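You operate a simulated robot arm through the tools that you are given. There is no shell and no other tool. Be economical: measure what you need, move in short steps, check, and stop when the job is done.

Carry out the task below with a simulated robot arm. There is one attempt and no reset: what you move stays moved.

TASK
Move the white roller from the press to the grey tray, then press the bush into the blue roller.
Fine: the blue roller stays in the press, slide in.
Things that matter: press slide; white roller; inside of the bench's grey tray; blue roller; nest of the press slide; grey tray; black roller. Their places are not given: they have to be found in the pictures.

It is judged by the outcome, as a careful person would: the job done as asked, and still so three seconds after it is handed in. It fails if anything else is knocked over, pushed out of place, dropped, spilled or broken.

THE ROBOT
A 6-joint arm with a two-finger parallel gripper, fixed in place. Base frame: the origin is at the foot of the arm, x ahead of it, y to its left, z up; the work surface is at about z = 0.8. Lengths are in m, angles in degrees, forces in N, time in s.
With the tool pointing down near the work surface it reaches from about 0.26 to 0.68 m from the base axis. Its first joint turns from -66.0 to 66.0 degrees. Payload 2.9 kg.
Tool frame: the origin (TCP) lies between the finger pads and is the grasp point; the fingertips stand 0.03 m ahead of it; z points along the fingers, y is the line along which they close. The gripper opens to 0.11 m. The fingers are 0.02 m wide and 0.01 m thick; the gripper's body (0.048 by 0.112 m) begins 0.055 m behind the TCP.
Orientation is that of the tool frame in the base frame, as a unit quaternion [w, x, y, z]. With the fingers straight down and closing along the base's y, the tool's x points along the base's -x, its y along +y and its z along -z.

THE INTERFACE
- The arm moves only by the tool servo_tool. Its arguments are lists of equal length, an entry for each row: "linear": the shift along the base's x, y, z in m, a list of three; "rotation": the turn, a rotation vector about the base's x, y, z in degrees, a list of three. In form: {"linear": [[x, y, z], ...], "rotation": [[rx, ry, rz], ...]}. A call has 1 to 12 rows; each row is the pose to reach, as a shift and turn from the pose commanded when the call began. "grip" is the gripper command, from -1 (fully open) to 1 (shut), values between in proportion, set as the call begins (left out, the last holds). A row lasts 0.2 s, in which the tool goes at most 0.05 m and 8.6 degrees; a call with a longer step from one row to the next is refused whole, and so is a gripper value outside its range. A pose out of reach is approached as far as the arm can. The call stops where the force on the tool passes 70 N (or 10 N more than at its start, if that is more) or the arm is blocked; 0.2 s more then pass. The fingers move at their own pace (about 0.108 m/s each) and stop on an object; they squeeze with about 41 N. The grip force told is the motor's: it shows also when the fingers shut on nothing. Time passes only in rows, and 0.2 s behind the last, so rows that repeat a pose let the fingers close. It gives the time, the measured TCP pose, the force on the tool (base axes), the opening and the grip force at its end, in the units of the frame above (readings bear some noise).
- Cameras (640 x 400 px; columns grow to the right, rows downward): "scene" is fixed at [0.0897, 0.4408, 1.3871]; the picture's right is [-0.63, -0.78, 0.00], its down [-0.41, 0.34, -0.85] and it looks along [0.66, -0.53, -0.53] (base axes); focal length 219 px, centre (320, 200). "wrist" rides on the gripper at [-0.036, 0, -0.057] in the tool frame; the picture's right is [0.00, -1.00, 0.00], its down [0.97, 0.00, -0.24] and it looks along [0.24, 0.00, 0.97] (tool axes); focal length 218 px, centre (320, 200).
- snapshot(camera): a new picture of that camera. No time passes.
- probe_pixels(camera, pixels): for up to 12 pixels [column, row] of the newest picture of that camera ("zoom" is the newest enlarged one), the place [x, y, z] in the base frame of the surface seen there, good to about 0.002 m. No time passes.
- zoom(camera, box): a new picture of the part [left, top, right, bottom] of that camera's present view, enlarged. No time passes.
- finish_job(): hands the job in; it is judged then, once.

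Work in short steps. Measure before you move; look again where a grasp or a placing could have gone wrong, and mend it. You have 80 turns and 38 pictures in all, the two below and enlarged ones among them. Open the gripper and draw the arm clear of the work before you hand the job in, unless the task says otherwise; then end with one line.

The tools are called after "Call:" as name(argument=value, ...) on one line, values as JSON. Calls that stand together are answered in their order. servo_tool: Moves the arm, as the interface text tells. Its arguments: {"type":"object","properties":{"linear":{"type":"array","items":{"type":"array","items":{"type":"number"}}},"rotation":{"type":"array","items":{"type":"array","items":{"type":"number"}}},"grip":{"type":"number"}},"required":["linear","rotation"]} The other tools are called the same way: snapshot (camera) takes a picture; probe_pixels (camera, pixels) gives the place of the surface under pixels of a picture; zoom (camera, box) takes an enlarged picture of a part of a camera's view; finish_job () hands the job in.

At the start:

```text
time: 0.0
tool_pos: [0.3016, 0.1004, 1.2857]
orientation: [0.001, 0.0, 1.0, 0.0]
contact_force: [0.4, -1.4, 0.3]
finger_gap: 0.1101
grasp_force: 0.0
```

scene: 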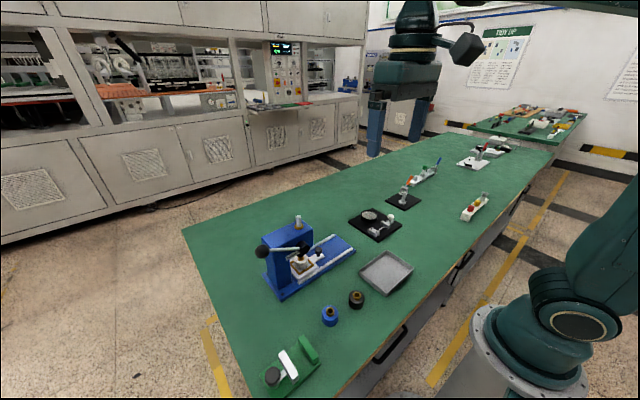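
wrist: 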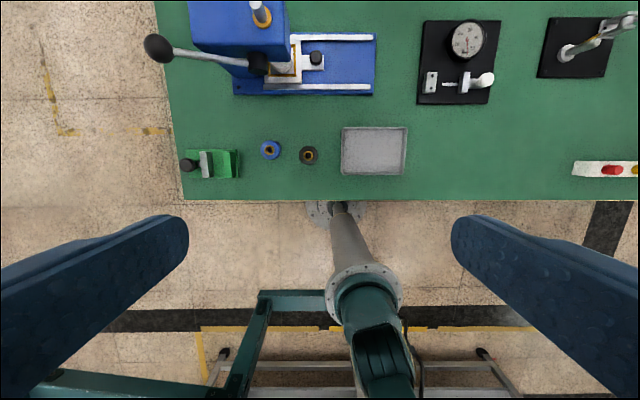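

The pictures show the press around scene (300,260), with the rollers at (330,315) and (356,299) and the tray at (386,273). I zoom in on them.

Call:
zoom(camera="scene", box=[240, 200, 420, 330])

Call:
zoom(camera="wrist", box=[140, 0, 420, 190])

```text
3.08 times, centred on (330, 265) of scene
```

zoom: 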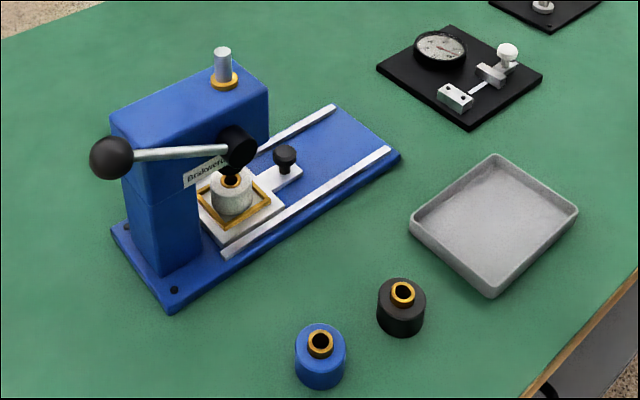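

```text
2.11 times, centred on (280, 95) of wrist
```

zoom: 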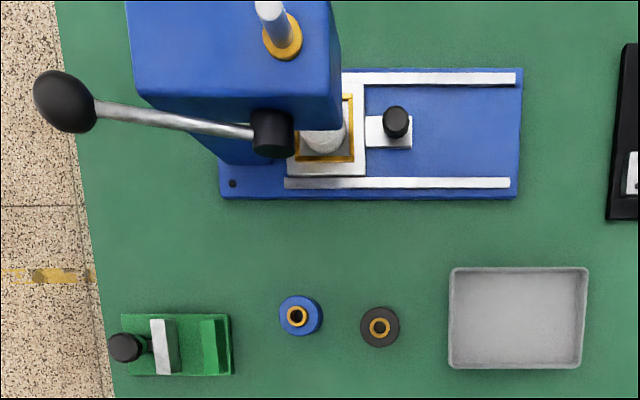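

The slide with its black knob (wrist zoom 396,121) draws out along -y, the lever ball is at (65,100), and the white roller sits in the nest under the ram. I measure these and the other parts.

Call:
probe_pixels(camera="zoom", pixels=[[396, 118], [403, 143], [65, 100], [270, 130], [345, 140], [298, 315], [315, 315], [380, 327], [519, 320], [452, 320], [586, 320], [519, 362]])

Call:
probe_pixels(camera="zoom", pixels=[[519, 270], [500, 130], [515, 78], [508, 183], [300, 183], [370, 150], [340, 172], [230, 60], [340, 110], [272, 8], [180, 130], [290, 316]])

Call:
zoom(camera="scene", box=[250, 205, 360, 300])

```text
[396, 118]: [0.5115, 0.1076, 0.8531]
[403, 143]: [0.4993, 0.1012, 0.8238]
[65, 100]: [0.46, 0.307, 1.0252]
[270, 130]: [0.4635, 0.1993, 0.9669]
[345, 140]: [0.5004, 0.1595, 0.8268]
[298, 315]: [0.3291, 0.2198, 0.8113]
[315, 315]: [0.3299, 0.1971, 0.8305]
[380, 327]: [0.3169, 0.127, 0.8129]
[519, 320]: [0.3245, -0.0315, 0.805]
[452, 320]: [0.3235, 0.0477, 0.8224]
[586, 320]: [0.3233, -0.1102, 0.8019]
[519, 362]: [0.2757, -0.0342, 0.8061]
```

```text
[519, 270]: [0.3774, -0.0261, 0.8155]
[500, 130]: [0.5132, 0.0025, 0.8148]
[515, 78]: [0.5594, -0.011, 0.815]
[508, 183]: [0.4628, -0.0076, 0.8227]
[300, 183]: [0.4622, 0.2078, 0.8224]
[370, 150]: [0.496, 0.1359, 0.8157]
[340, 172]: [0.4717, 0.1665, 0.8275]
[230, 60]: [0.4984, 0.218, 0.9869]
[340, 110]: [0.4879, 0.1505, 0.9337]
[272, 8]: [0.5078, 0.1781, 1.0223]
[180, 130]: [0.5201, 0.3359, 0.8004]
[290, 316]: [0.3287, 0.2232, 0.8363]
```

```text
4.21 times, centred on (305, 252) of scene
```

zoom: 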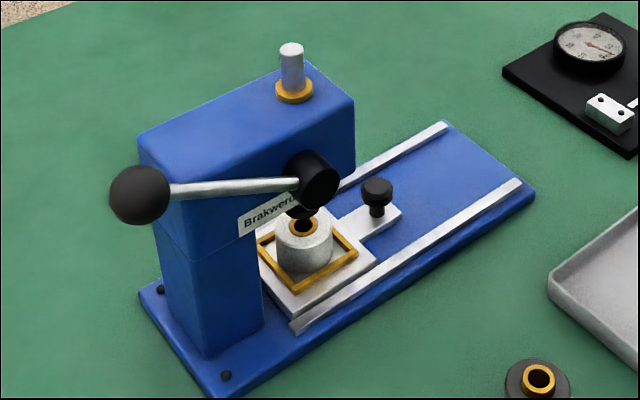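

Call:
probe_pixels(camera="zoom", pixels=[[300, 250], [302, 222], [277, 240], [331, 240], [258, 238], [297, 285], [357, 250], [376, 188], [376, 210], [390, 222], [322, 185], [140, 195]])

Call:
zoom(camera="scene", box=[275, 240, 355, 290])

```text
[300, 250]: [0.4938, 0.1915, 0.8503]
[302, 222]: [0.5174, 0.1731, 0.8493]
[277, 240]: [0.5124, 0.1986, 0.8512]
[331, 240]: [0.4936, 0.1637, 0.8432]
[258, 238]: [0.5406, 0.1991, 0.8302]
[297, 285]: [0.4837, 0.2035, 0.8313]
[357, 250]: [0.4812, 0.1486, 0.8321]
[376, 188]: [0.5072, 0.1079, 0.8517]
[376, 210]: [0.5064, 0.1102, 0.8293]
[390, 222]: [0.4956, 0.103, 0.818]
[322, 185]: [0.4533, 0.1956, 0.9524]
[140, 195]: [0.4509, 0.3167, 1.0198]
```

```text
8.00 times, centred on (315, 265) of scene
```

zoom: 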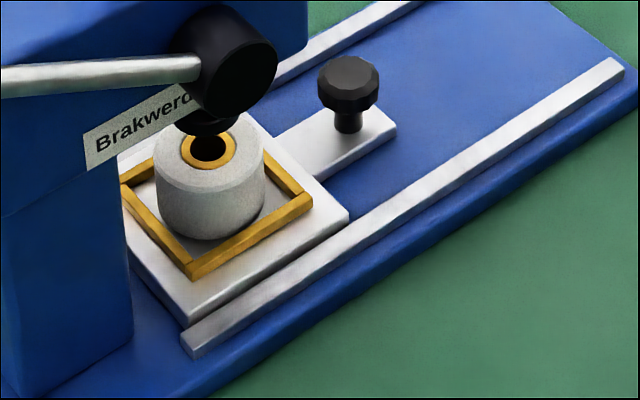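

Knob is at about (0.509, 0.107) with its top at 0.853, and the press head's front face is at y≈0.15. I turn the tool -90° about z (closing along x, camera on the -y side) and come above the knob.

Call:
servo_tool(linear=[[0.0173, 0.0005, -0.025], [0.0346, 0.001, -0.05], [0.0519, 0.0015, -0.075], [0.0692, 0.002, -0.1], [0.0865, 0.0025, -0.125], [0.1038, 0.003, -0.15], [0.121, 0.0035, -0.175], [0.138, 0.004, -0.2], [0.156, 0.0045, -0.225], [0.173, 0.005, -0.25], [0.19, 0.0055, -0.275], [0.207, 0.006, -0.3]], rotation=[[0, 0, -7.5], [0, 0, -15], [0, 0, -22.5], [0, 0, -30], [0, 0, -37.5], [0, 0, -45], [0, 0, -52.5], [0, 0, -60], [0, 0, -67.5], [0, 0, -75], [0, 0, -82.5], [0, 0, -90]], grip=-0.1)

Call:
snapshot(camera="wrist")

```text
time: 2.6
tool_pos: [0.5097, 0.105, 0.9861]
orientation: [0.0, 0.708, 0.706, 0.0]
contact_force: [-0.2, -0.6, 0.0]
finger_gap: 0.0605
grasp_force: 0.1
```

```text
31 pictures are left
```

wrist: 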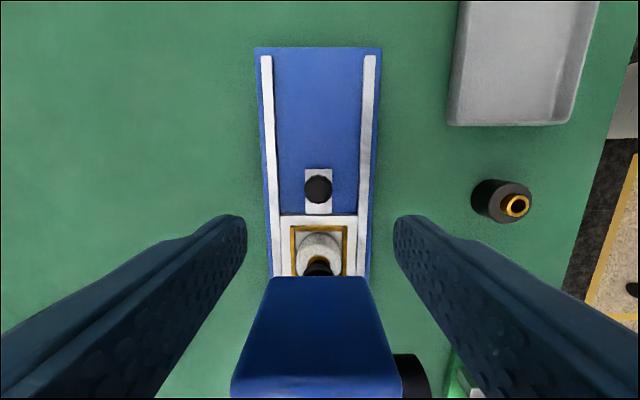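

Knob is centred at (318,189), lined up with the tool. I descend to grasp height and close.

Call:
servo_tool(linear=[[0, 0.002, -0.03], [0, 0.002, -0.06], [0, 0.002, -0.09], [0, 0.002, -0.112], [0, 0.002, -0.122]], rotation=[[0, 0, 0], [0, 0, 0], [0, 0, 0], [0, 0, 0], [0, 0, 0]])

Call:
servo_tool(linear=[[0, 0, 0], [0, 0, 0], [0, 0, 0]], rotation=[[0, 0, 0], [0, 0, 0], [0, 0, 0]], grip=1)

```text
time: 3.6
tool_pos: [0.5211, 0.1123, 0.8965]
orientation: [0.011, 0.705, 0.708, 0.023]
contact_force: [13.2, 5.3, 14.7]
finger_gap: 0.0605
grasp_force: 0.1
stopped in row 4: the force on the tool passed its limit (the readings are from after the stop); the commanded pose is now the measured one
```

```text
time: 4.4
tool_pos: [0.521, 0.1112, 0.8948]
orientation: [0.009, 0.707, 0.707, 0.019]
contact_force: [28.6, 0.1, 13.0]
finger_gap: 0.0
grasp_force: 37.6
```

The descent was blocked at z≈0.896, so something above touched the press. I look at the scene before moving.

Call:
snapshot(camera="scene")

Call:
zoom(camera="scene", box=[230, 130, 410, 300])

```text
30 pictures are left
```

scene: 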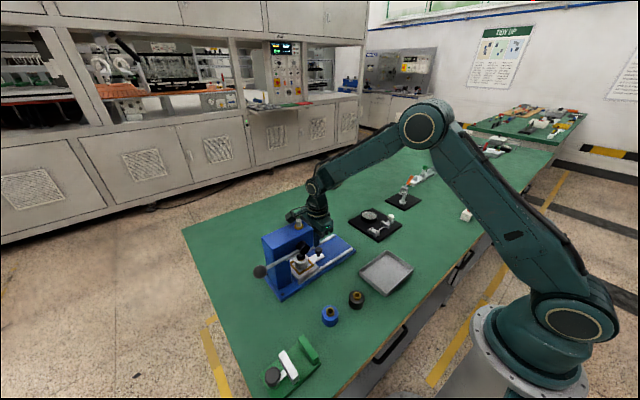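

```text
2.35 times, centred on (320, 215) of scene
```

zoom: 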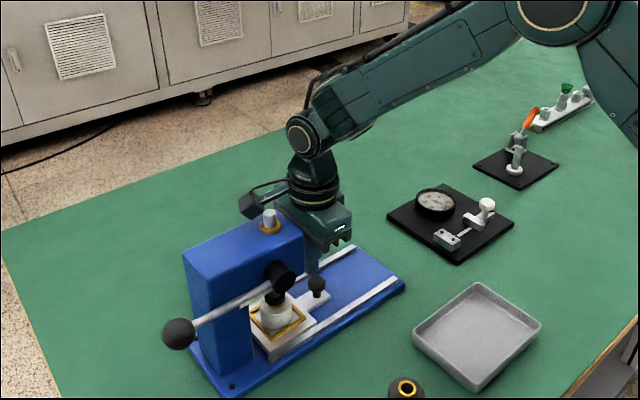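

The black box on the gripper's tool +x side struck the press's top. I back off up and away along -y, open, and then turn the tool 180° so the box faces away from the press.

Call:
servo_tool(linear=[[0, -0.005, 0.02], [-0.003, -0.012, 0.05], [-0.008, -0.03, 0.09], [-0.01, -0.05, 0.13], [-0.012, -0.07, 0.17]], rotation=[[0, 0, 0], [0, 0, 0], [0, 0, 0], [0, 0, 0], [0, 0, 0]], grip=-0.1)

Call:
zoom(camera="scene", box=[230, 130, 410, 300])

```text
time: 5.6
tool_pos: [0.5044, 0.0424, 1.0623]
orientation: [0.007, 0.705, 0.709, 0.018]
contact_force: [0.4, -0.9, -0.1]
finger_gap: 0.0602
grasp_force: 0.1
```

```text
2.35 times, centred on (320, 215) of scene
```

zoom: 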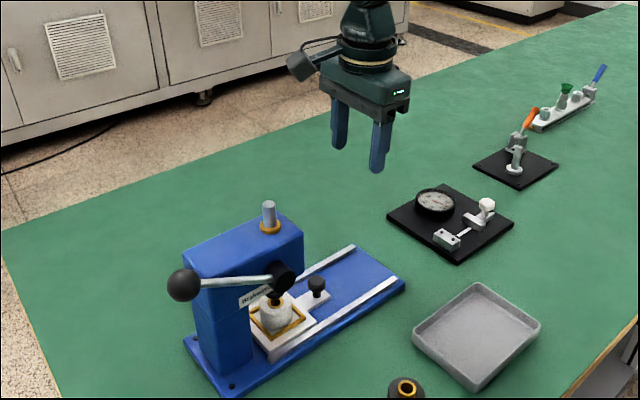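

The press has sprung back and looks undisturbed. I measure the box, the hand, and the lever ball.

Call:
probe_pixels(camera="zoom", pixels=[[300, 68], [318, 62], [365, 85], [338, 140], [375, 160], [408, 85], [268, 210], [182, 285], [316, 283], [274, 318]])

```text
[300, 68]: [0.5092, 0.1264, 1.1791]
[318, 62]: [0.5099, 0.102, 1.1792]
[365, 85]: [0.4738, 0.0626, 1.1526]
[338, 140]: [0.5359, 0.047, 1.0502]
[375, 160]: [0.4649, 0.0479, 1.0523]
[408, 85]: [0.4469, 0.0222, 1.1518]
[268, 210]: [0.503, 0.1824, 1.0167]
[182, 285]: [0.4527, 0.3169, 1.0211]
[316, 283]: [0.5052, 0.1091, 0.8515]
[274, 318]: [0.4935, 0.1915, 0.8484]
```

Box reaches 0.085 m to +y of the TCP, so I must flip. I first level the ~2° tilt, then turn +180° about z in two calls.

Call:
servo_tool(linear=[[0, 0, 0.01]], rotation=[[-0.9, 2.0, 0]])

Call:
servo_tool(linear=[[0, 0, 0], [0, 0, 0], [0, 0, 0], [0, 0, 0], [0, 0, 0], [0, 0, 0], [0, 0, 0], [0, 0, 0], [0, 0, 0], [0, 0, 0], [0, 0, 0]], rotation=[[0, 0, 8.2], [0, 0, 16.4], [0, 0, 24.6], [0, 0, 32.8], [0, 0, 41], [0, 0, 49.2], [0, 0, 57.4], [0, 0, 65.6], [0, 0, 73.8], [0, 0, 82], [0, 0, 90]])

Call:
servo_tool(linear=[[0, 0, 0], [0, 0, 0], [0, 0, 0], [0, 0, 0], [0, 0, 0], [0, 0, 0], [0, 0, 0], [0, 0, 0], [0, 0, 0], [0, 0, 0], [0, 0, 0]], rotation=[[0, 0, 8.2], [0, 0, 16.4], [0, 0, 24.6], [0, 0, 32.8], [0, 0, 41], [0, 0, 49.2], [0, 0, 57.4], [0, 0, 65.6], [0, 0, 73.8], [0, 0, 82], [0, 0, 90]])

```text
time: 6.0
tool_pos: [0.5044, 0.0425, 1.0733]
orientation: [0.002, 0.705, 0.709, 0.0]
contact_force: [-1.0, -0.4, -0.4]
finger_gap: 0.0605
grasp_force: 0.0
```

```text
time: 8.4
tool_pos: [0.5069, 0.0414, 1.0729]
orientation: [0.001, -0.005, 1.0, 0.001]
contact_force: [-0.2, 0.2, 0.2]
finger_gap: 0.0605
grasp_force: 0.0
```

```text
time: 10.8
tool_pos: [0.5048, 0.0407, 1.0735]
orientation: [0.0, 0.71, -0.704, -0.001]
contact_force: [0.0, -0.1, 0.4]
finger_gap: 0.0607
grasp_force: 0.1
```

Level and flipped. I move above the knob, then descend in short steps.

Call:
servo_tool(linear=[[0.003, 0, -0.04], [0.004, 0.02, -0.08], [0.004, 0.04, -0.12], [0.004, 0.055, -0.15], [0.004, 0.063, -0.17], [0.004, 0.064, -0.19], [0.004, 0.064, -0.206]], rotation=[[0, 0, 0], [0, 0, 0], [0, 0, 0], [0, 0, 0], [0, 0, 0], [0, 0, 0], [0, 0, 0]])

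Call:
zoom(camera="scene", box=[250, 180, 360, 300])

```text
time: 12.4
tool_pos: [0.5096, 0.1051, 0.868]
orientation: [0.0, 0.709, -0.705, -0.002]
contact_force: [0.4, -0.5, -0.9]
finger_gap: 0.0608
grasp_force: 0.0
```

```text
3.33 times, centred on (305, 240) of scene
```

zoom: 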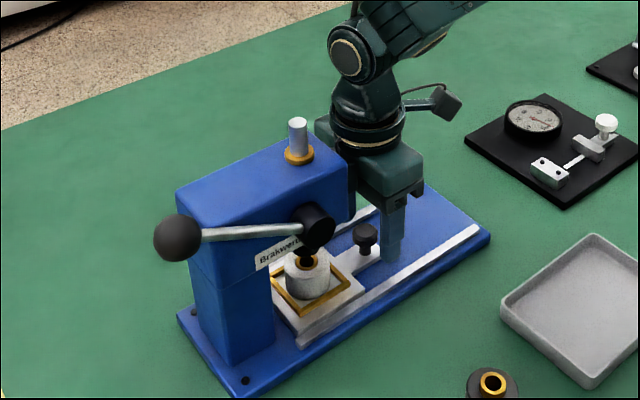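

Clear this time. I close on the knob.

Call:
servo_tool(linear=[[0, 0, 0], [0, 0, 0], [0, 0, 0]], rotation=[[0, 0, 0], [0, 0, 0], [0, 0, 0]], grip=1)

```text
time: 13.2
tool_pos: [0.5113, 0.1047, 0.8677]
orientation: [0.0, 0.709, -0.705, -0.002]
contact_force: [-3.5, 0.4, -0.6]
finger_gap: 0.0259
grasp_force: 44.8
```

Knob held (gap 0.026). I draw the slide out along -y.

Call:
servo_tool(linear=[[0, -0.01, 0], [0, -0.02, 0], [0, -0.03, 0], [0, -0.04, 0], [0, -0.05, 0], [0, -0.06, 0], [0, -0.07, 0], [0, -0.08, 0], [0, -0.09, 0]], rotation=[[0, 0, 0], [0, 0, 0], [0, 0, 0], [0, 0, 0], [0, 0, 0], [0, 0, 0], [0, 0, 0], [0, 0, 0], [0, 0, 0]])

Call:
zoom(camera="scene", box=[250, 180, 360, 300])

```text
time: 15.2
tool_pos: [0.51, 0.0161, 0.8679]
orientation: [0.0, 0.709, -0.705, -0.002]
contact_force: [-4.7, -3.0, 4.5]
finger_gap: 0.0253
grasp_force: 44.8
```

```text
3.33 times, centred on (305, 240) of scene
```

zoom: 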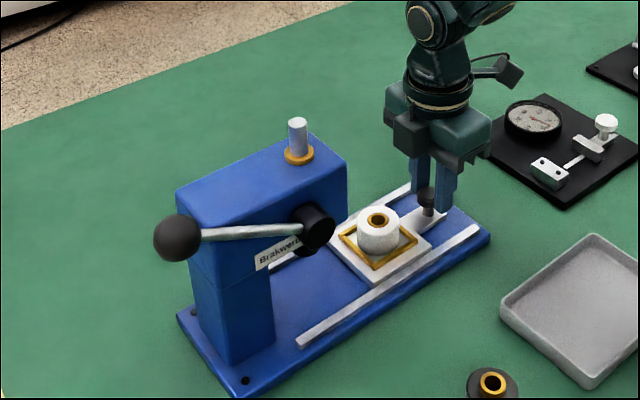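

The slide came out with the roller. I try a bit further, up to the stop.

Call:
servo_tool(linear=[[0, -0.008, 0], [0, -0.016, 0]], rotation=[[0, 0, 0], [0, 0, 0]])

Call:
zoom(camera="scene", box=[285, 210, 365, 270])

```text
time: 15.8
tool_pos: [0.5122, -0.0019, 0.8674]
orientation: [-0.001, 0.707, -0.707, 0.0]
contact_force: [0.2, 0.2, 0.6]
finger_gap: 0.0001
grasp_force: 38.2
```

```text
6.67 times, centred on (325, 240) of scene
```

zoom: 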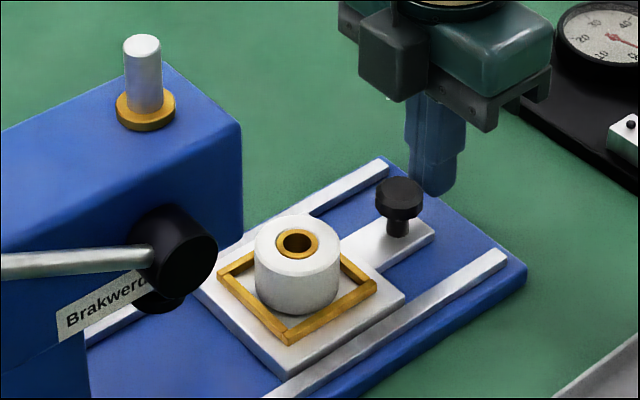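

The slide hit its stop and the fingers slid off the knob, which is harmless. I measure the roller, nest and knob.

Call:
probe_pixels(camera="zoom", pixels=[[257, 240], [338, 245], [296, 218], [296, 270], [297, 290], [220, 280], [287, 338], [374, 284], [400, 185], [360, 315], [295, 236], [308, 255]])

```text
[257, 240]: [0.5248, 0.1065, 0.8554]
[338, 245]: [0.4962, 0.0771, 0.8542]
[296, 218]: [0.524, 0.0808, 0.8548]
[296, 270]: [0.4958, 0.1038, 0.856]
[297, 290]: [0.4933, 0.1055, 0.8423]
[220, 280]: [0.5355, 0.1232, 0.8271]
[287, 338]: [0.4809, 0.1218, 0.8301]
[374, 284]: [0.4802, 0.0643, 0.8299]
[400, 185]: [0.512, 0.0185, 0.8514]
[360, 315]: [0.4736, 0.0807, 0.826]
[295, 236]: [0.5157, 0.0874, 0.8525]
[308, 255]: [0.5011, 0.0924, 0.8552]
```

Roller centre ≈ (0.510, 0.092), top 0.856, frame top 0.830. I rise, open, go above the roller and descend with the fingertips just over the frame.

Call:
servo_tool(linear=[[0, 0, 0.035], [-0.001, 0, 0.07], [-0.002, 0.04, 0.07], [-0.002, 0.08, 0.07], [-0.002, 0.094, 0.06], [-0.002, 0.094, 0.03], [-0.002, 0.094, 0.01], [-0.002, 0.094, -0.002]], rotation=[[0, 0, 0], [0, 0, 0], [0, 0, 0], [0, 0, 0], [0, 0, 0], [0, 0, 0], [0, 0, 0], [0, 0, 0]], grip=-0.2)

Call:
zoom(camera="scene", box=[285, 210, 365, 270])

```text
time: 17.6
tool_pos: [0.5064, 0.0928, 0.8664]
orientation: [0.001, 0.709, -0.705, -0.002]
contact_force: [0.3, -0.2, 1.1]
finger_gap: 0.0662
grasp_force: 0.0
```

```text
6.67 times, centred on (325, 240) of scene
```

zoom: 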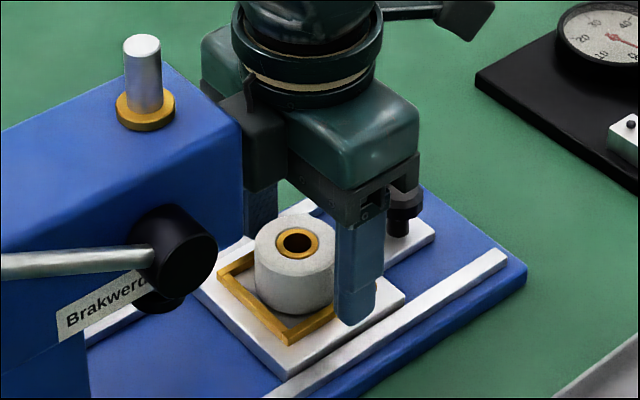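

Well placed with no contact. I centre in x a little and close on the roller.

Call:
servo_tool(linear=[[0.003, 0, -0.001], [0.003, 0, -0.001], [0.003, 0, -0.001], [0.003, 0, -0.001]], rotation=[[0, 0, 0], [0, 0, 0], [0, 0, 0], [0, 0, 0]], grip=1)

Call:
servo_tool(linear=[[0, 0, 0.015], [0, 0, 0.03]], rotation=[[0, 0, 0], [0, 0, 0]])

Call:
zoom(camera="scene", box=[285, 200, 365, 270])

```text
time: 18.6
tool_pos: [0.5106, 0.0914, 0.8665]
orientation: [0.0, 0.709, -0.705, -0.002]
contact_force: [-3.4, 0.0, 12.8]
finger_gap: 0.0424
grasp_force: 41.1
```

```text
time: 19.2
tool_pos: [0.5122, 0.0932, 0.8956]
orientation: [0.001, 0.709, -0.705, -0.001]
contact_force: [-0.5, -0.6, -0.1]
finger_gap: 0.0001
grasp_force: 37.5
```

```text
5.71 times, centred on (325, 235) of scene
```

zoom: 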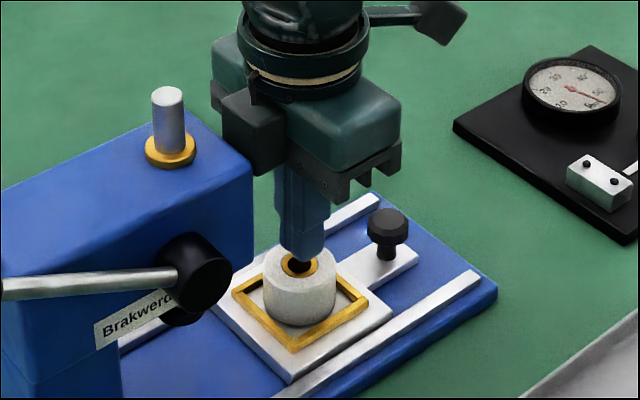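

The roller slipped out of the fingers. I open, rise, and look at it from both cameras.

Call:
servo_tool(linear=[[0, 0, 0.02], [0, -0.03, 0.05], [0, -0.05, 0.06]], rotation=[[0, 0, 0], [0, 0, 0], [0, 0, 0]], grip=-0.2)

Call:
snapshot(camera="wrist")

Call:
zoom(camera="scene", box=[302, 224, 352, 264])

```text
time: 20.0
tool_pos: [0.5113, 0.0422, 0.9553]
orientation: [0.0, 0.709, -0.705, -0.001]
contact_force: [-0.6, -0.2, 0.0]
finger_gap: 0.0662
grasp_force: 0.1
```

```text
22 pictures are left
```

wrist: 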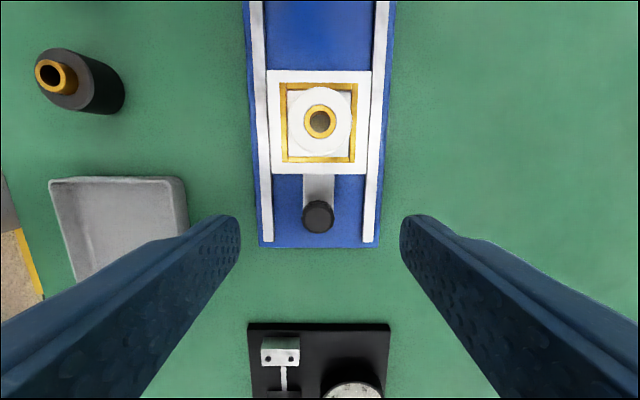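

```text
10.00 times, centred on (327, 244) of scene
```

zoom: 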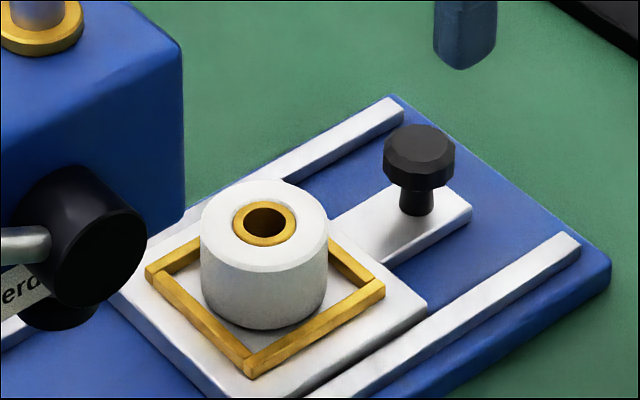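

Call:
probe_pixels(camera="wrist", pixels=[[291, 120], [349, 120], [320, 92], [320, 152], [320, 106], [320, 138], [319, 213], [284, 120], [356, 120], [320, 86], [320, 159], [275, 165]])

Call:
probe_pixels(camera="zoom", pixels=[[264, 185], [205, 230], [325, 235], [264, 262], [264, 285], [264, 310], [250, 360], [250, 395], [370, 290], [160, 275], [155, 300], [300, 350]])

```text
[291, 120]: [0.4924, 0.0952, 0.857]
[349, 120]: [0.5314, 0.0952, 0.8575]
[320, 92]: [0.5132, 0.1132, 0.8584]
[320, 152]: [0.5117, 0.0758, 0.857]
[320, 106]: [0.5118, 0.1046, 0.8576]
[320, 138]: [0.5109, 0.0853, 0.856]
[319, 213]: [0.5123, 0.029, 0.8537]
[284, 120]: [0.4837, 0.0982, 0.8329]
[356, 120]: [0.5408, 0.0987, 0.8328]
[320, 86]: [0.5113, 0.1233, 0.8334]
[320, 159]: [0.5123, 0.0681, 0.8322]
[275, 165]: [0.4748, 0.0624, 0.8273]
```

```text
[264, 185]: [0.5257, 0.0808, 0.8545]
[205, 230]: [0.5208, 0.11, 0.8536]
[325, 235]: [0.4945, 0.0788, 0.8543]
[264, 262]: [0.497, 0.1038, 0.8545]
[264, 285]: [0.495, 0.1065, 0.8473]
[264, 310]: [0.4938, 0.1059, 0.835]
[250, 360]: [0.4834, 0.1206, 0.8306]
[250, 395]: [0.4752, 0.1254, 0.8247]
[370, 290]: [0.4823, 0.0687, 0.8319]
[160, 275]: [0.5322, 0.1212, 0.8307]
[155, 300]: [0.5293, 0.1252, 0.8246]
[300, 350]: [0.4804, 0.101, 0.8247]
```

Roller centre is now (0.512, 0.0945), top 0.857, frame top 0.833; the last grasp probably rested on the frame. I retry centred and slightly higher, with more time to close and a slow lift.

Call:
servo_tool(linear=[[0.001, 0.03, 0], [0.001, 0.052, -0.01], [0.001, 0.052, -0.04], [0.001, 0.052, -0.07], [0.001, 0.052, -0.086], [0.001, 0.052, -0.086]], rotation=[[0, 0, 0], [0, 0, 0], [0, 0, 0], [0, 0, 0], [0, 0, 0], [0, 0, 0]])

Call:
servo_tool(linear=[[0, 0, 0], [0, 0, 0], [0, 0, 0], [0, 0, 0], [0, 0, 0], [0, 0, 0]], rotation=[[0, 0, 0], [0, 0, 0], [0, 0, 0], [0, 0, 0], [0, 0, 0], [0, 0, 0]], grip=1)

Call:
servo_tool(linear=[[0, 0, 0.002], [0, 0, 0.004], [0, 0, 0.006]], rotation=[[0, 0, 0], [0, 0, 0], [0, 0, 0]])

```text
time: 21.4
tool_pos: [0.5113, 0.0951, 0.8684]
orientation: [0.0, 0.709, -0.705, 0.0]
contact_force: [-0.1, 0.2, -0.3]
finger_gap: 0.0657
grasp_force: 0.0
```

```text
time: 22.8
tool_pos: [0.5126, 0.096, 0.8686]
orientation: [0.0, 0.71, -0.704, -0.002]
contact_force: [-0.5, 0.4, -0.6]
finger_gap: 0.0425
grasp_force: 40.8
```

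```text
time: 23.6
tool_pos: [0.5118, 0.0962, 0.8757]
orientation: [0.0, 0.709, -0.705, -0.002]
contact_force: [0.2, 0.4, -0.3]
finger_gap: 0.0423
grasp_force: 41.4
```

Held so far (gap 0.042). I continue lifting slowly and look.

Call:
servo_tool(linear=[[0, 0, 0.005], [0, 0, 0.01], [0, 0, 0.015], [0, 0, 0.02], [0, 0, 0.025], [0, 0, 0.03]], rotation=[[0, 0, 0], [0, 0, 0], [0, 0, 0], [0, 0, 0], [0, 0, 0], [0, 0, 0]])

Call:
zoom(camera="scene", box=[285, 200, 365, 270])

```text
time: 25.0
tool_pos: [0.5126, 0.0963, 0.9061]
orientation: [0.0, 0.709, -0.705, -0.001]
contact_force: [-0.5, 0.9, -0.7]
finger_gap: 0.0421
grasp_force: 40.6
```

```text
5.71 times, centred on (325, 235) of scene
```

zoom: 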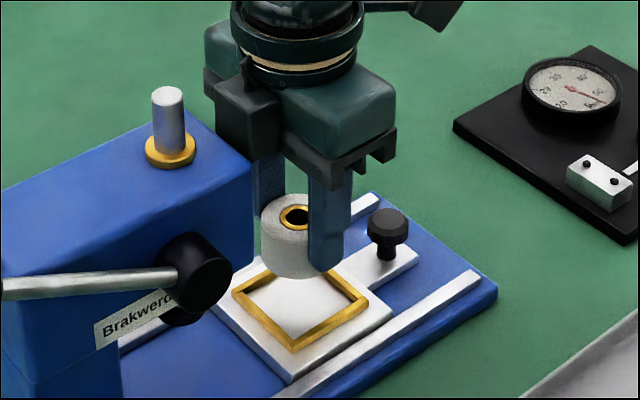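

Roller is held well above the nest. I rise and carry it over the tray centre (≈0.325, -0.032).

Call:
servo_tool(linear=[[0, -0.005, 0.025], [0, -0.02, 0.05], [-0.02, -0.035, 0.06], [-0.045, -0.05, 0.06], [-0.07, -0.065, 0.06], [-0.095, -0.08, 0.06], [-0.12, -0.095, 0.06], [-0.145, -0.11, 0.06], [-0.17, -0.122, 0.06], [-0.187, -0.128, 0.05], [-0.187, -0.128, 0.03], [-0.187, -0.128, 0.0]], rotation=[[0, 0, 0], [0, 0, 0], [0, 0, 0], [0, 0, 0], [0, 0, 0], [0, 0, 0], [0, 0, 0], [0, 0, 0], [0, 0, 0], [0, 0, 0], [0, 0, 0], [0, 0, 0]])

Call:
snapshot(camera="scene")

```text
time: 27.6
tool_pos: [0.3251, -0.0339, 0.9048]
orientation: [0.0, 0.709, -0.705, -0.001]
contact_force: [-0.1, -0.1, -0.5]
finger_gap: 0.0424
grasp_force: 41.2
```

```text
19 pictures are left
```

scene: 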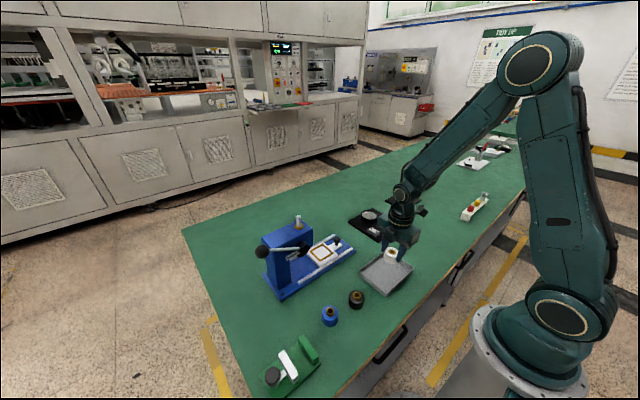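

The roller is over the tray. I lower it slowly to the floor (TCP ≈ 0.8485).

Call:
servo_tool(linear=[[0, 0, -0.02], [0, 0, -0.04], [0, 0, -0.047], [0, 0, -0.051], [0, 0, -0.054], [0, 0, -0.056]], rotation=[[0, 0, 0], [0, 0, 0], [0, 0, 0], [0, 0, 0], [0, 0, 0], [0, 0, 0]])

```text
time: 29.0
tool_pos: [0.3246, -0.0324, 0.8491]
orientation: [0.001, 0.709, -0.705, -0.001]
contact_force: [0.1, -0.4, -1.0]
finger_gap: 0.0424
grasp_force: 40.9
```

Call:
servo_tool(linear=[[0, 0, -0.001], [0, 0, -0.002], [0, 0, -0.003], [0, 0, -0.004]], rotation=[[0, 0, 0], [0, 0, 0], [0, 0, 0], [0, 0, 0]])

Call:
zoom(camera="scene", box=[345, 230, 425, 300])

```text
time: 30.0
tool_pos: [0.3247, -0.0328, 0.8448]
orientation: [0.0, 0.709, -0.705, -0.001]
contact_force: [-6.9, 0.8, 31.2]
finger_gap: 0.043
grasp_force: 40.7
```

```text
5.71 times, centred on (385, 265) of scene
```

zoom: 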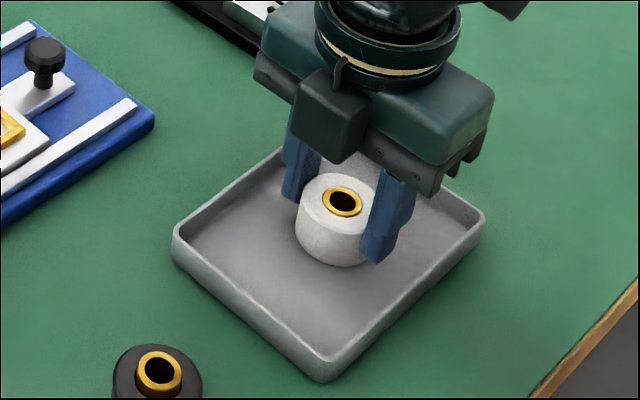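

Seated on the tray floor (31 N). I release and rise straight up.

Call:
servo_tool(linear=[[0, 0, 0.001], [0, 0, 0.002], [0, 0, 0.002]], rotation=[[0, 0, 0], [0, 0, 0], [0, 0, 0]], grip=-0.2)

Call:
servo_tool(linear=[[0, 0, 0.03], [0, 0, 0.06], [0, 0.03, 0.09], [0, 0.07, 0.12], [0, 0.11, 0.12], [0, 0.15, 0.12], [0, 0.18, 0.12], [0, 0.2, 0.12]], rotation=[[0, 0, 0], [0, 0, 0], [0, 0, 0], [0, 0, 0], [0, 0, 0], [0, 0, 0], [0, 0, 0], [0, 0, 0]])

Call:
snapshot(camera="wrist")

Call:
zoom(camera="scene", box=[310, 250, 420, 335])

```text
time: 30.8
tool_pos: [0.3248, -0.0332, 0.8458]
orientation: [0.0, 0.709, -0.705, -0.002]
contact_force: [0.4, -0.6, 0.2]
finger_gap: 0.066
grasp_force: 0.0
```

```text
time: 32.6
tool_pos: [0.3233, 0.1695, 0.9673]
orientation: [0.0, 0.709, -0.705, -0.001]
contact_force: [0.4, 0.0, -0.5]
finger_gap: 0.0659
grasp_force: 0.0
```

```text
17 pictures are left
```

wrist: 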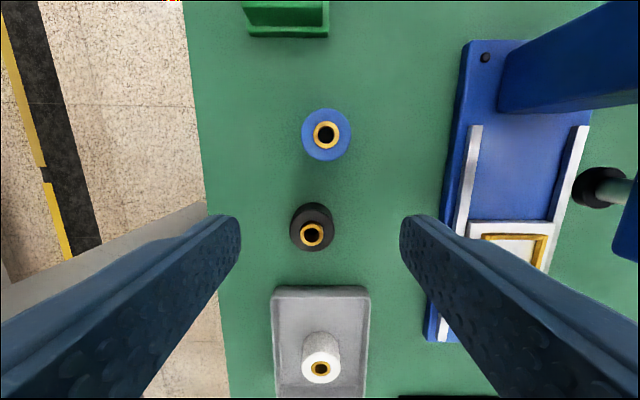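

```text
4.71 times, centred on (365, 292) of scene
```

zoom: 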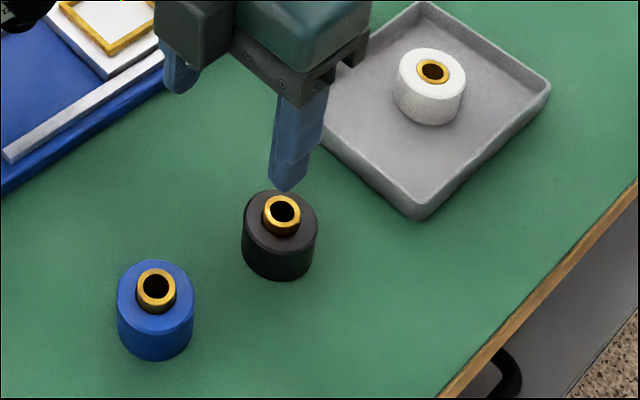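

White roller stands in the tray. I measure the blue roller (wrist 326,134).

Call:
probe_pixels(camera="wrist", pixels=[[304, 134], [348, 134], [326, 112], [326, 157], [316, 134], [337, 134], [327, 124], [327, 146], [312, 235], [321, 365]])

Call:
probe_pixels(camera="zoom", pixels=[[119, 295], [192, 295], [156, 262], [156, 325], [156, 355], [139, 290], [174, 290], [157, 270], [157, 305]])

```text
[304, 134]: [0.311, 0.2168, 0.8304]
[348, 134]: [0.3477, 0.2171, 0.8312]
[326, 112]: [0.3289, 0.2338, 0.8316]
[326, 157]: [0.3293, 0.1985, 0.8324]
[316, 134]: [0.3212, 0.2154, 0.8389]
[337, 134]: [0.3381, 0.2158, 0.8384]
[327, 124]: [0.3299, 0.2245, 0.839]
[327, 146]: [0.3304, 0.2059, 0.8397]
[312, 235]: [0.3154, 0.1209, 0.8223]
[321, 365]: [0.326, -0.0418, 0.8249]
```

```text
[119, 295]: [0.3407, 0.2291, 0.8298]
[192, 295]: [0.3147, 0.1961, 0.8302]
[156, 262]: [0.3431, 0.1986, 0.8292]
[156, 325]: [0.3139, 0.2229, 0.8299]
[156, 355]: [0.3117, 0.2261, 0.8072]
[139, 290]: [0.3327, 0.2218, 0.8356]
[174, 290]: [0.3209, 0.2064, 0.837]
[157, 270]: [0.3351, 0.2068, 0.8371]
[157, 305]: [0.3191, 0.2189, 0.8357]
```

Blue roller centre (0.329, 0.2155), top 0.831, bush top 0.838. I grasp it with TCP at z≈0.8425, the same height on the roller as before.

Call:
servo_tool(linear=[[0.004, 0.025, 0], [0.006, 0.046, -0.02], [0.006, 0.046, -0.05], [0.006, 0.046, -0.08], [0.006, 0.046, -0.105], [0.006, 0.046, -0.118], [0.006, 0.046, -0.125], [0.006, 0.046, -0.125]], rotation=[[0, 0, 0], [0, 0, 0], [0, 0, 0], [0, 0, 0], [0, 0, 0], [0, 0, 0], [0, 0, 0], [0, 0, 0]])

Call:
servo_tool(linear=[[0, 0, 0], [0, 0, 0], [0, 0, 0], [0, 0, 0], [0, 0, 0]], rotation=[[0, 0, 0], [0, 0, 0], [0, 0, 0], [0, 0, 0], [0, 0, 0]], grip=1)

Call:
servo_tool(linear=[[0, 0, 0.004], [0, 0, 0.008], [0, 0, 0.015], [0, 0, 0.025], [0, 0, 0.035], [0, 0, 0.05]], rotation=[[0, 0, 0], [0, 0, 0], [0, 0, 0], [0, 0, 0], [0, 0, 0], [0, 0, 0]])

Call:
zoom(camera="scene", box=[290, 240, 400, 335])

```text
time: 34.4
tool_pos: [0.3299, 0.214, 0.8403]
orientation: [0.0, 0.709, -0.706, -0.002]
contact_force: [0.3, 0.4, 1.0]
finger_gap: 0.066
grasp_force: 0.1
```

```text
time: 35.6
tool_pos: [0.3301, 0.2128, 0.841]
orientation: [-0.001, 0.709, -0.706, -0.001]
contact_force: [-0.3, 0.4, -0.4]
finger_gap: 0.0427
grasp_force: 40.8
```

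```text
time: 37.0
tool_pos: [0.3294, 0.2141, 0.8904]
orientation: [0.0, 0.708, -0.706, -0.002]
contact_force: [-0.7, -0.2, -0.9]
finger_gap: 0.0426
grasp_force: 41.0
```

```text
4.21 times, centred on (345, 288) of scene
```

zoom: 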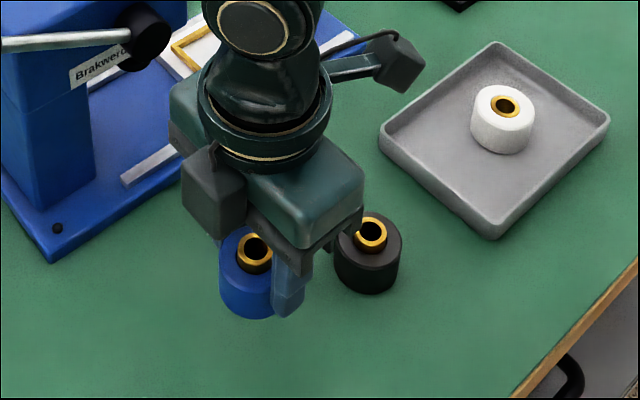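

Blue roller held. I carry it via -y first, then +x, to hover over the nest (0.512, 0.094).

Call:
servo_tool(linear=[[0, -0.02, 0.03], [0, -0.05, 0.06], [0, -0.085, 0.06], [0, -0.12, 0.06], [0.03, -0.122, 0.06], [0.06, -0.122, 0.06], [0.09, -0.122, 0.06], [0.12, -0.122, 0.06], [0.15, -0.122, 0.05], [0.172, -0.1215, 0.03], [0.1826, -0.1205, 0.01], [0.1826, -0.1205, 0.0]], rotation=[[0, 0, 0], [0, 0, 0], [0, 0, 0], [0, 0, 0], [0, 0, 0], [0, 0, 0], [0, 0, 0], [0, 0, 0], [0, 0, 0], [0, 0, 0], [0, 0, 0], [0, 0, 0]])

Call:
zoom(camera="scene", box=[285, 200, 365, 270])

```text
time: 39.6
tool_pos: [0.5142, 0.0936, 0.8917]
orientation: [0.0, 0.709, -0.705, -0.001]
contact_force: [0.4, -0.1, -1.0]
finger_gap: 0.0424
grasp_force: 41.8
```

```text
5.71 times, centred on (325, 235) of scene
```

zoom: 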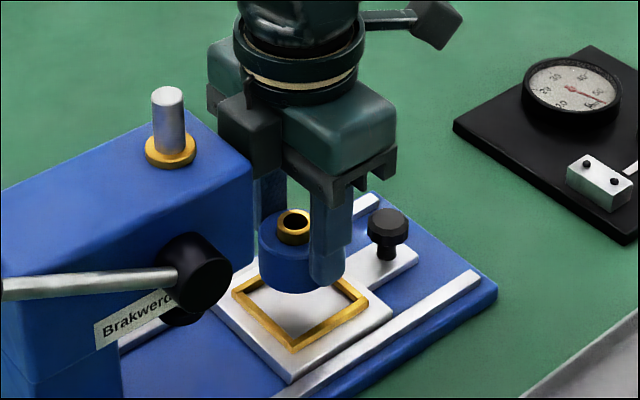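

Over the nest. I lower it slowly by about 24 mm.

Call:
servo_tool(linear=[[-0.001, 0, -0.008], [-0.001, 0, -0.014], [-0.001, 0, -0.018], [-0.001, 0, -0.021], [-0.001, 0, -0.023], [-0.001, 0, -0.0245]], rotation=[[0, 0, 0], [0, 0, 0], [0, 0, 0], [0, 0, 0], [0, 0, 0], [0, 0, 0]])

Call:
zoom(camera="scene", box=[285, 200, 365, 270])

```text
time: 41.0
tool_pos: [0.5121, 0.0927, 0.8663]
orientation: [0.0, 0.709, -0.705, -0.001]
contact_force: [0.2, 0.0, 0.1]
finger_gap: 0.0427
grasp_force: 41.4
```

```text
5.71 times, centred on (325, 235) of scene
```

zoom: 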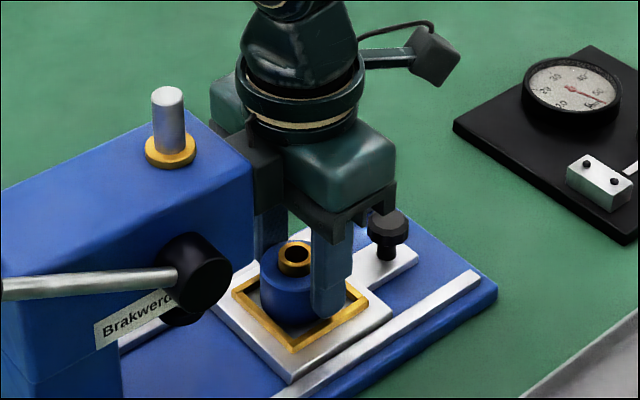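

Inside the frame, but no contact yet. I inch down to feel the floor.

Call:
servo_tool(linear=[[0, 0, -0.0007], [0, 0, -0.0014], [0, 0, -0.002]], rotation=[[0, 0, 0], [0, 0, 0], [0, 0, 0]])

```text
time: 41.8
tool_pos: [0.5131, 0.0942, 0.8654]
orientation: [-0.001, 0.709, -0.705, -0.001]
contact_force: [-4.0, 1.0, 17.2]
finger_gap: 0.0427
grasp_force: 40.8
```

Contact (17 N). I release and rise straight up, then move back to view.

Call:
servo_tool(linear=[[0, 0, 0.001], [0, 0, 0.002], [0, 0, 0.002]], rotation=[[0, 0, 0], [0, 0, 0], [0, 0, 0]], grip=-0.2)

Call:
servo_tool(linear=[[0, 0, 0.02], [0, 0, 0.045], [0, -0.03, 0.075], [0, -0.055, 0.09]], rotation=[[0, 0, 0], [0, 0, 0], [0, 0, 0], [0, 0, 0]])

Call:
snapshot(camera="wrist")

Call:
probe_pixels(camera="wrist", pixels=[[320, 100], [320, 146], [298, 122], [342, 122], [319, 213], [320, 114], [320, 130], [284, 120], [356, 120]])

```text
time: 42.6
tool_pos: [0.5131, 0.0934, 0.8661]
orientation: [0.001, 0.709, -0.705, -0.001]
contact_force: [-1.0, -0.5, -0.2]
finger_gap: 0.066
grasp_force: 0.0
```

```text
time: 43.6
tool_pos: [0.5118, 0.0372, 0.9571]
orientation: [0.0, 0.709, -0.705, -0.001]
contact_force: [0.1, 0.0, -0.6]
finger_gap: 0.0661
grasp_force: 0.1
```

```text
12 pictures are left
```

wrist: 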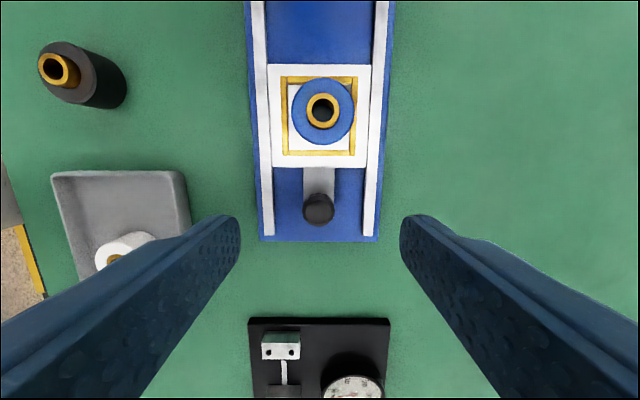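

```text
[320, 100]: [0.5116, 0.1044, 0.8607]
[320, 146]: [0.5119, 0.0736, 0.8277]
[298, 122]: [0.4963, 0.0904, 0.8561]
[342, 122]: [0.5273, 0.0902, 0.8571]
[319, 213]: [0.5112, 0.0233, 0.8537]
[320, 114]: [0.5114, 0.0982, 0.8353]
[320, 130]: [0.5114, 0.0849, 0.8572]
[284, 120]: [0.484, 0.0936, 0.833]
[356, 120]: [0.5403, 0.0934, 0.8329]
```

The blue roller sits slightly off toward +y in the nest. I measure roller, bush and frame inner edges exactly.

Call:
probe_pixels(camera="wrist", pixels=[[323, 80], [323, 142], [293, 111], [353, 111], [323, 97], [323, 126], [309, 111], [336, 111], [300, 78], [300, 153], [288, 140], [352, 140]])

Call:
zoom(camera="wrist", box=[260, 55, 380, 175])

```text
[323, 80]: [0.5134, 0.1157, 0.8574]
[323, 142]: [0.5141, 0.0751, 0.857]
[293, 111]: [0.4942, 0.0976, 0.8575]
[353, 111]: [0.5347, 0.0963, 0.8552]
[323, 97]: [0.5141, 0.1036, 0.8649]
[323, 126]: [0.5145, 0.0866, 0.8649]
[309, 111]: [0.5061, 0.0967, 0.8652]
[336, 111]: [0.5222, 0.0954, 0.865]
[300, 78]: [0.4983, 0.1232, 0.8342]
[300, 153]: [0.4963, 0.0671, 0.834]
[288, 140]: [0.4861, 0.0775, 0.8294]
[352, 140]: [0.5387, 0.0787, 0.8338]
```

```text
3.33 times, centred on (320, 115) of wrist
```

zoom: 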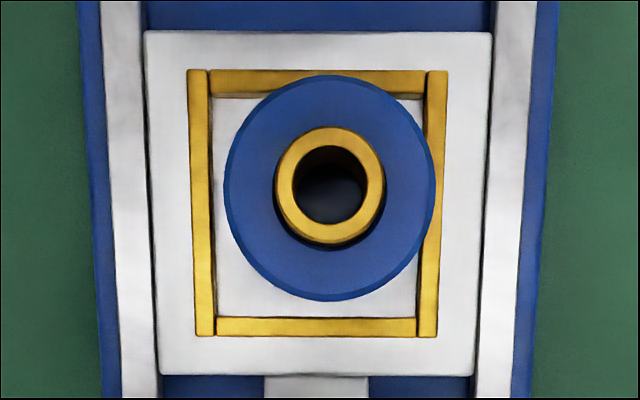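

Roller centre (0.5143, 0.0953) versus nest centre (0.512, 0.095): 2 mm off in x. I recentre it by a gentle close with the tool 2 mm back in x, then release.

Call:
servo_tool(linear=[[-0.002, 0.03, -0.01], [-0.002, 0.057, -0.03], [-0.002, 0.057, -0.06], [-0.002, 0.057, -0.08], [-0.002, 0.057, -0.088], [-0.002, 0.057, -0.088]], rotation=[[0, 0, 0], [0, 0, 0], [0, 0, 0], [0, 0, 0], [0, 0, 0], [0, 0, 0]])

Call:
servo_tool(linear=[[0, 0, 0], [0, 0, 0], [0, 0, 0], [0, 0, 0]], rotation=[[0, 0, 0], [0, 0, 0], [0, 0, 0], [0, 0, 0]], grip=1)

Call:
servo_tool(linear=[[0, 0, 0], [0, 0, 0], [0, 0, 0]], rotation=[[0, 0, 0], [0, 0, 0], [0, 0, 0]], grip=-0.2)

Call:
servo_tool(linear=[[0, 0, 0.03], [0, 0, 0.06], [0, -0.03, 0.08], [0, -0.057, 0.088]], rotation=[[0, 0, 0], [0, 0, 0], [0, 0, 0], [0, 0, 0]])

Call:
zoom(camera="wrist", box=[240, 55, 400, 255])

```text
time: 45.0
tool_pos: [0.5108, 0.0965, 0.8679]
orientation: [0.0, 0.709, -0.705, -0.001]
contact_force: [-0.1, 0.7, -0.5]
finger_gap: 0.0661
grasp_force: 0.1
```

```text
time: 46.0
tool_pos: [0.5114, 0.0961, 0.8691]
orientation: [0.001, 0.709, -0.705, -0.002]
contact_force: [-0.2, -0.4, -0.4]
finger_gap: 0.0425
grasp_force: 40.8
```

```text
time: 46.8
tool_pos: [0.5112, 0.0973, 0.8684]
orientation: [0.0, 0.709, -0.705, -0.001]
contact_force: [0.1, 0.8, -0.2]
finger_gap: 0.066
grasp_force: 0.0
```

```text
time: 47.8
tool_pos: [0.5101, 0.0394, 0.957]
orientation: [0.0, 0.709, -0.705, -0.001]
contact_force: [-0.4, -0.6, 0.2]
finger_gap: 0.0658
grasp_force: 0.0
```

```text
2.00 times, centred on (320, 155) of wrist
```

zoom: 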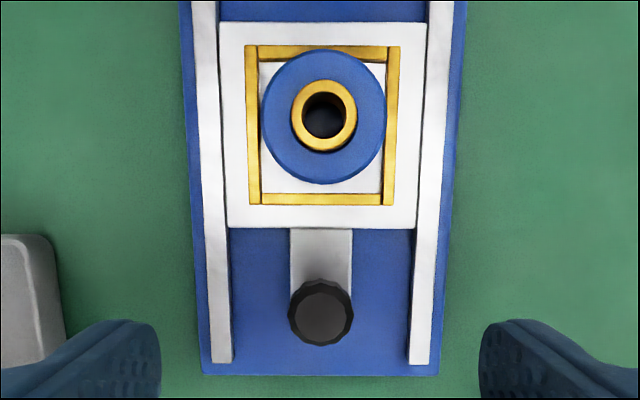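

Roller is now well within the frame. I close the fingers and drop behind the knob (-y side) to push the slide in.

Call:
servo_tool(linear=[[0.001, -0.03, 0], [0.001, -0.056, -0.01], [0.001, -0.056, -0.04], [0.001, -0.056, -0.07], [0.001, -0.056, -0.095]], rotation=[[0, 0, 0], [0, 0, 0], [0, 0, 0], [0, 0, 0], [0, 0, 0]], grip=1)

Call:
servo_tool(linear=[[0, 0.008, 0], [0, 0.016, 0], [0, 0.024, 0], [0, 0.032, 0], [0, 0.04, 0], [0, 0.048, 0], [0, 0.056, 0], [0, 0.064, 0], [0, 0.072, 0], [0, 0.08, 0], [0, 0.086, 0], [0, 0.09, 0]], rotation=[[0, 0, 0], [0, 0, 0], [0, 0, 0], [0, 0, 0], [0, 0, 0], [0, 0, 0], [0, 0, 0], [0, 0, 0], [0, 0, 0], [0, 0, 0], [0, 0, 0], [0, 0, 0]])

Call:
zoom(camera="scene", box=[265, 200, 365, 280])

```text
time: 49.0
tool_pos: [0.5124, -0.0145, 0.863]
orientation: [0.0, 0.709, -0.706, -0.001]
contact_force: [-0.5, -0.3, 0.7]
finger_gap: 0.0001
grasp_force: 37.4
```

```text
time: 51.6
tool_pos: [0.5111, 0.0729, 0.8614]
orientation: [0.001, 0.709, -0.705, -0.002]
contact_force: [0.2, -0.1, -0.1]
finger_gap: 0.0
grasp_force: 37.7
```

```text
5.00 times, centred on (315, 240) of scene
```

zoom: 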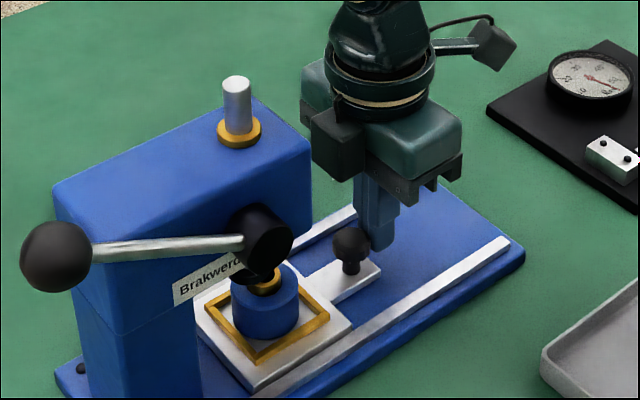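

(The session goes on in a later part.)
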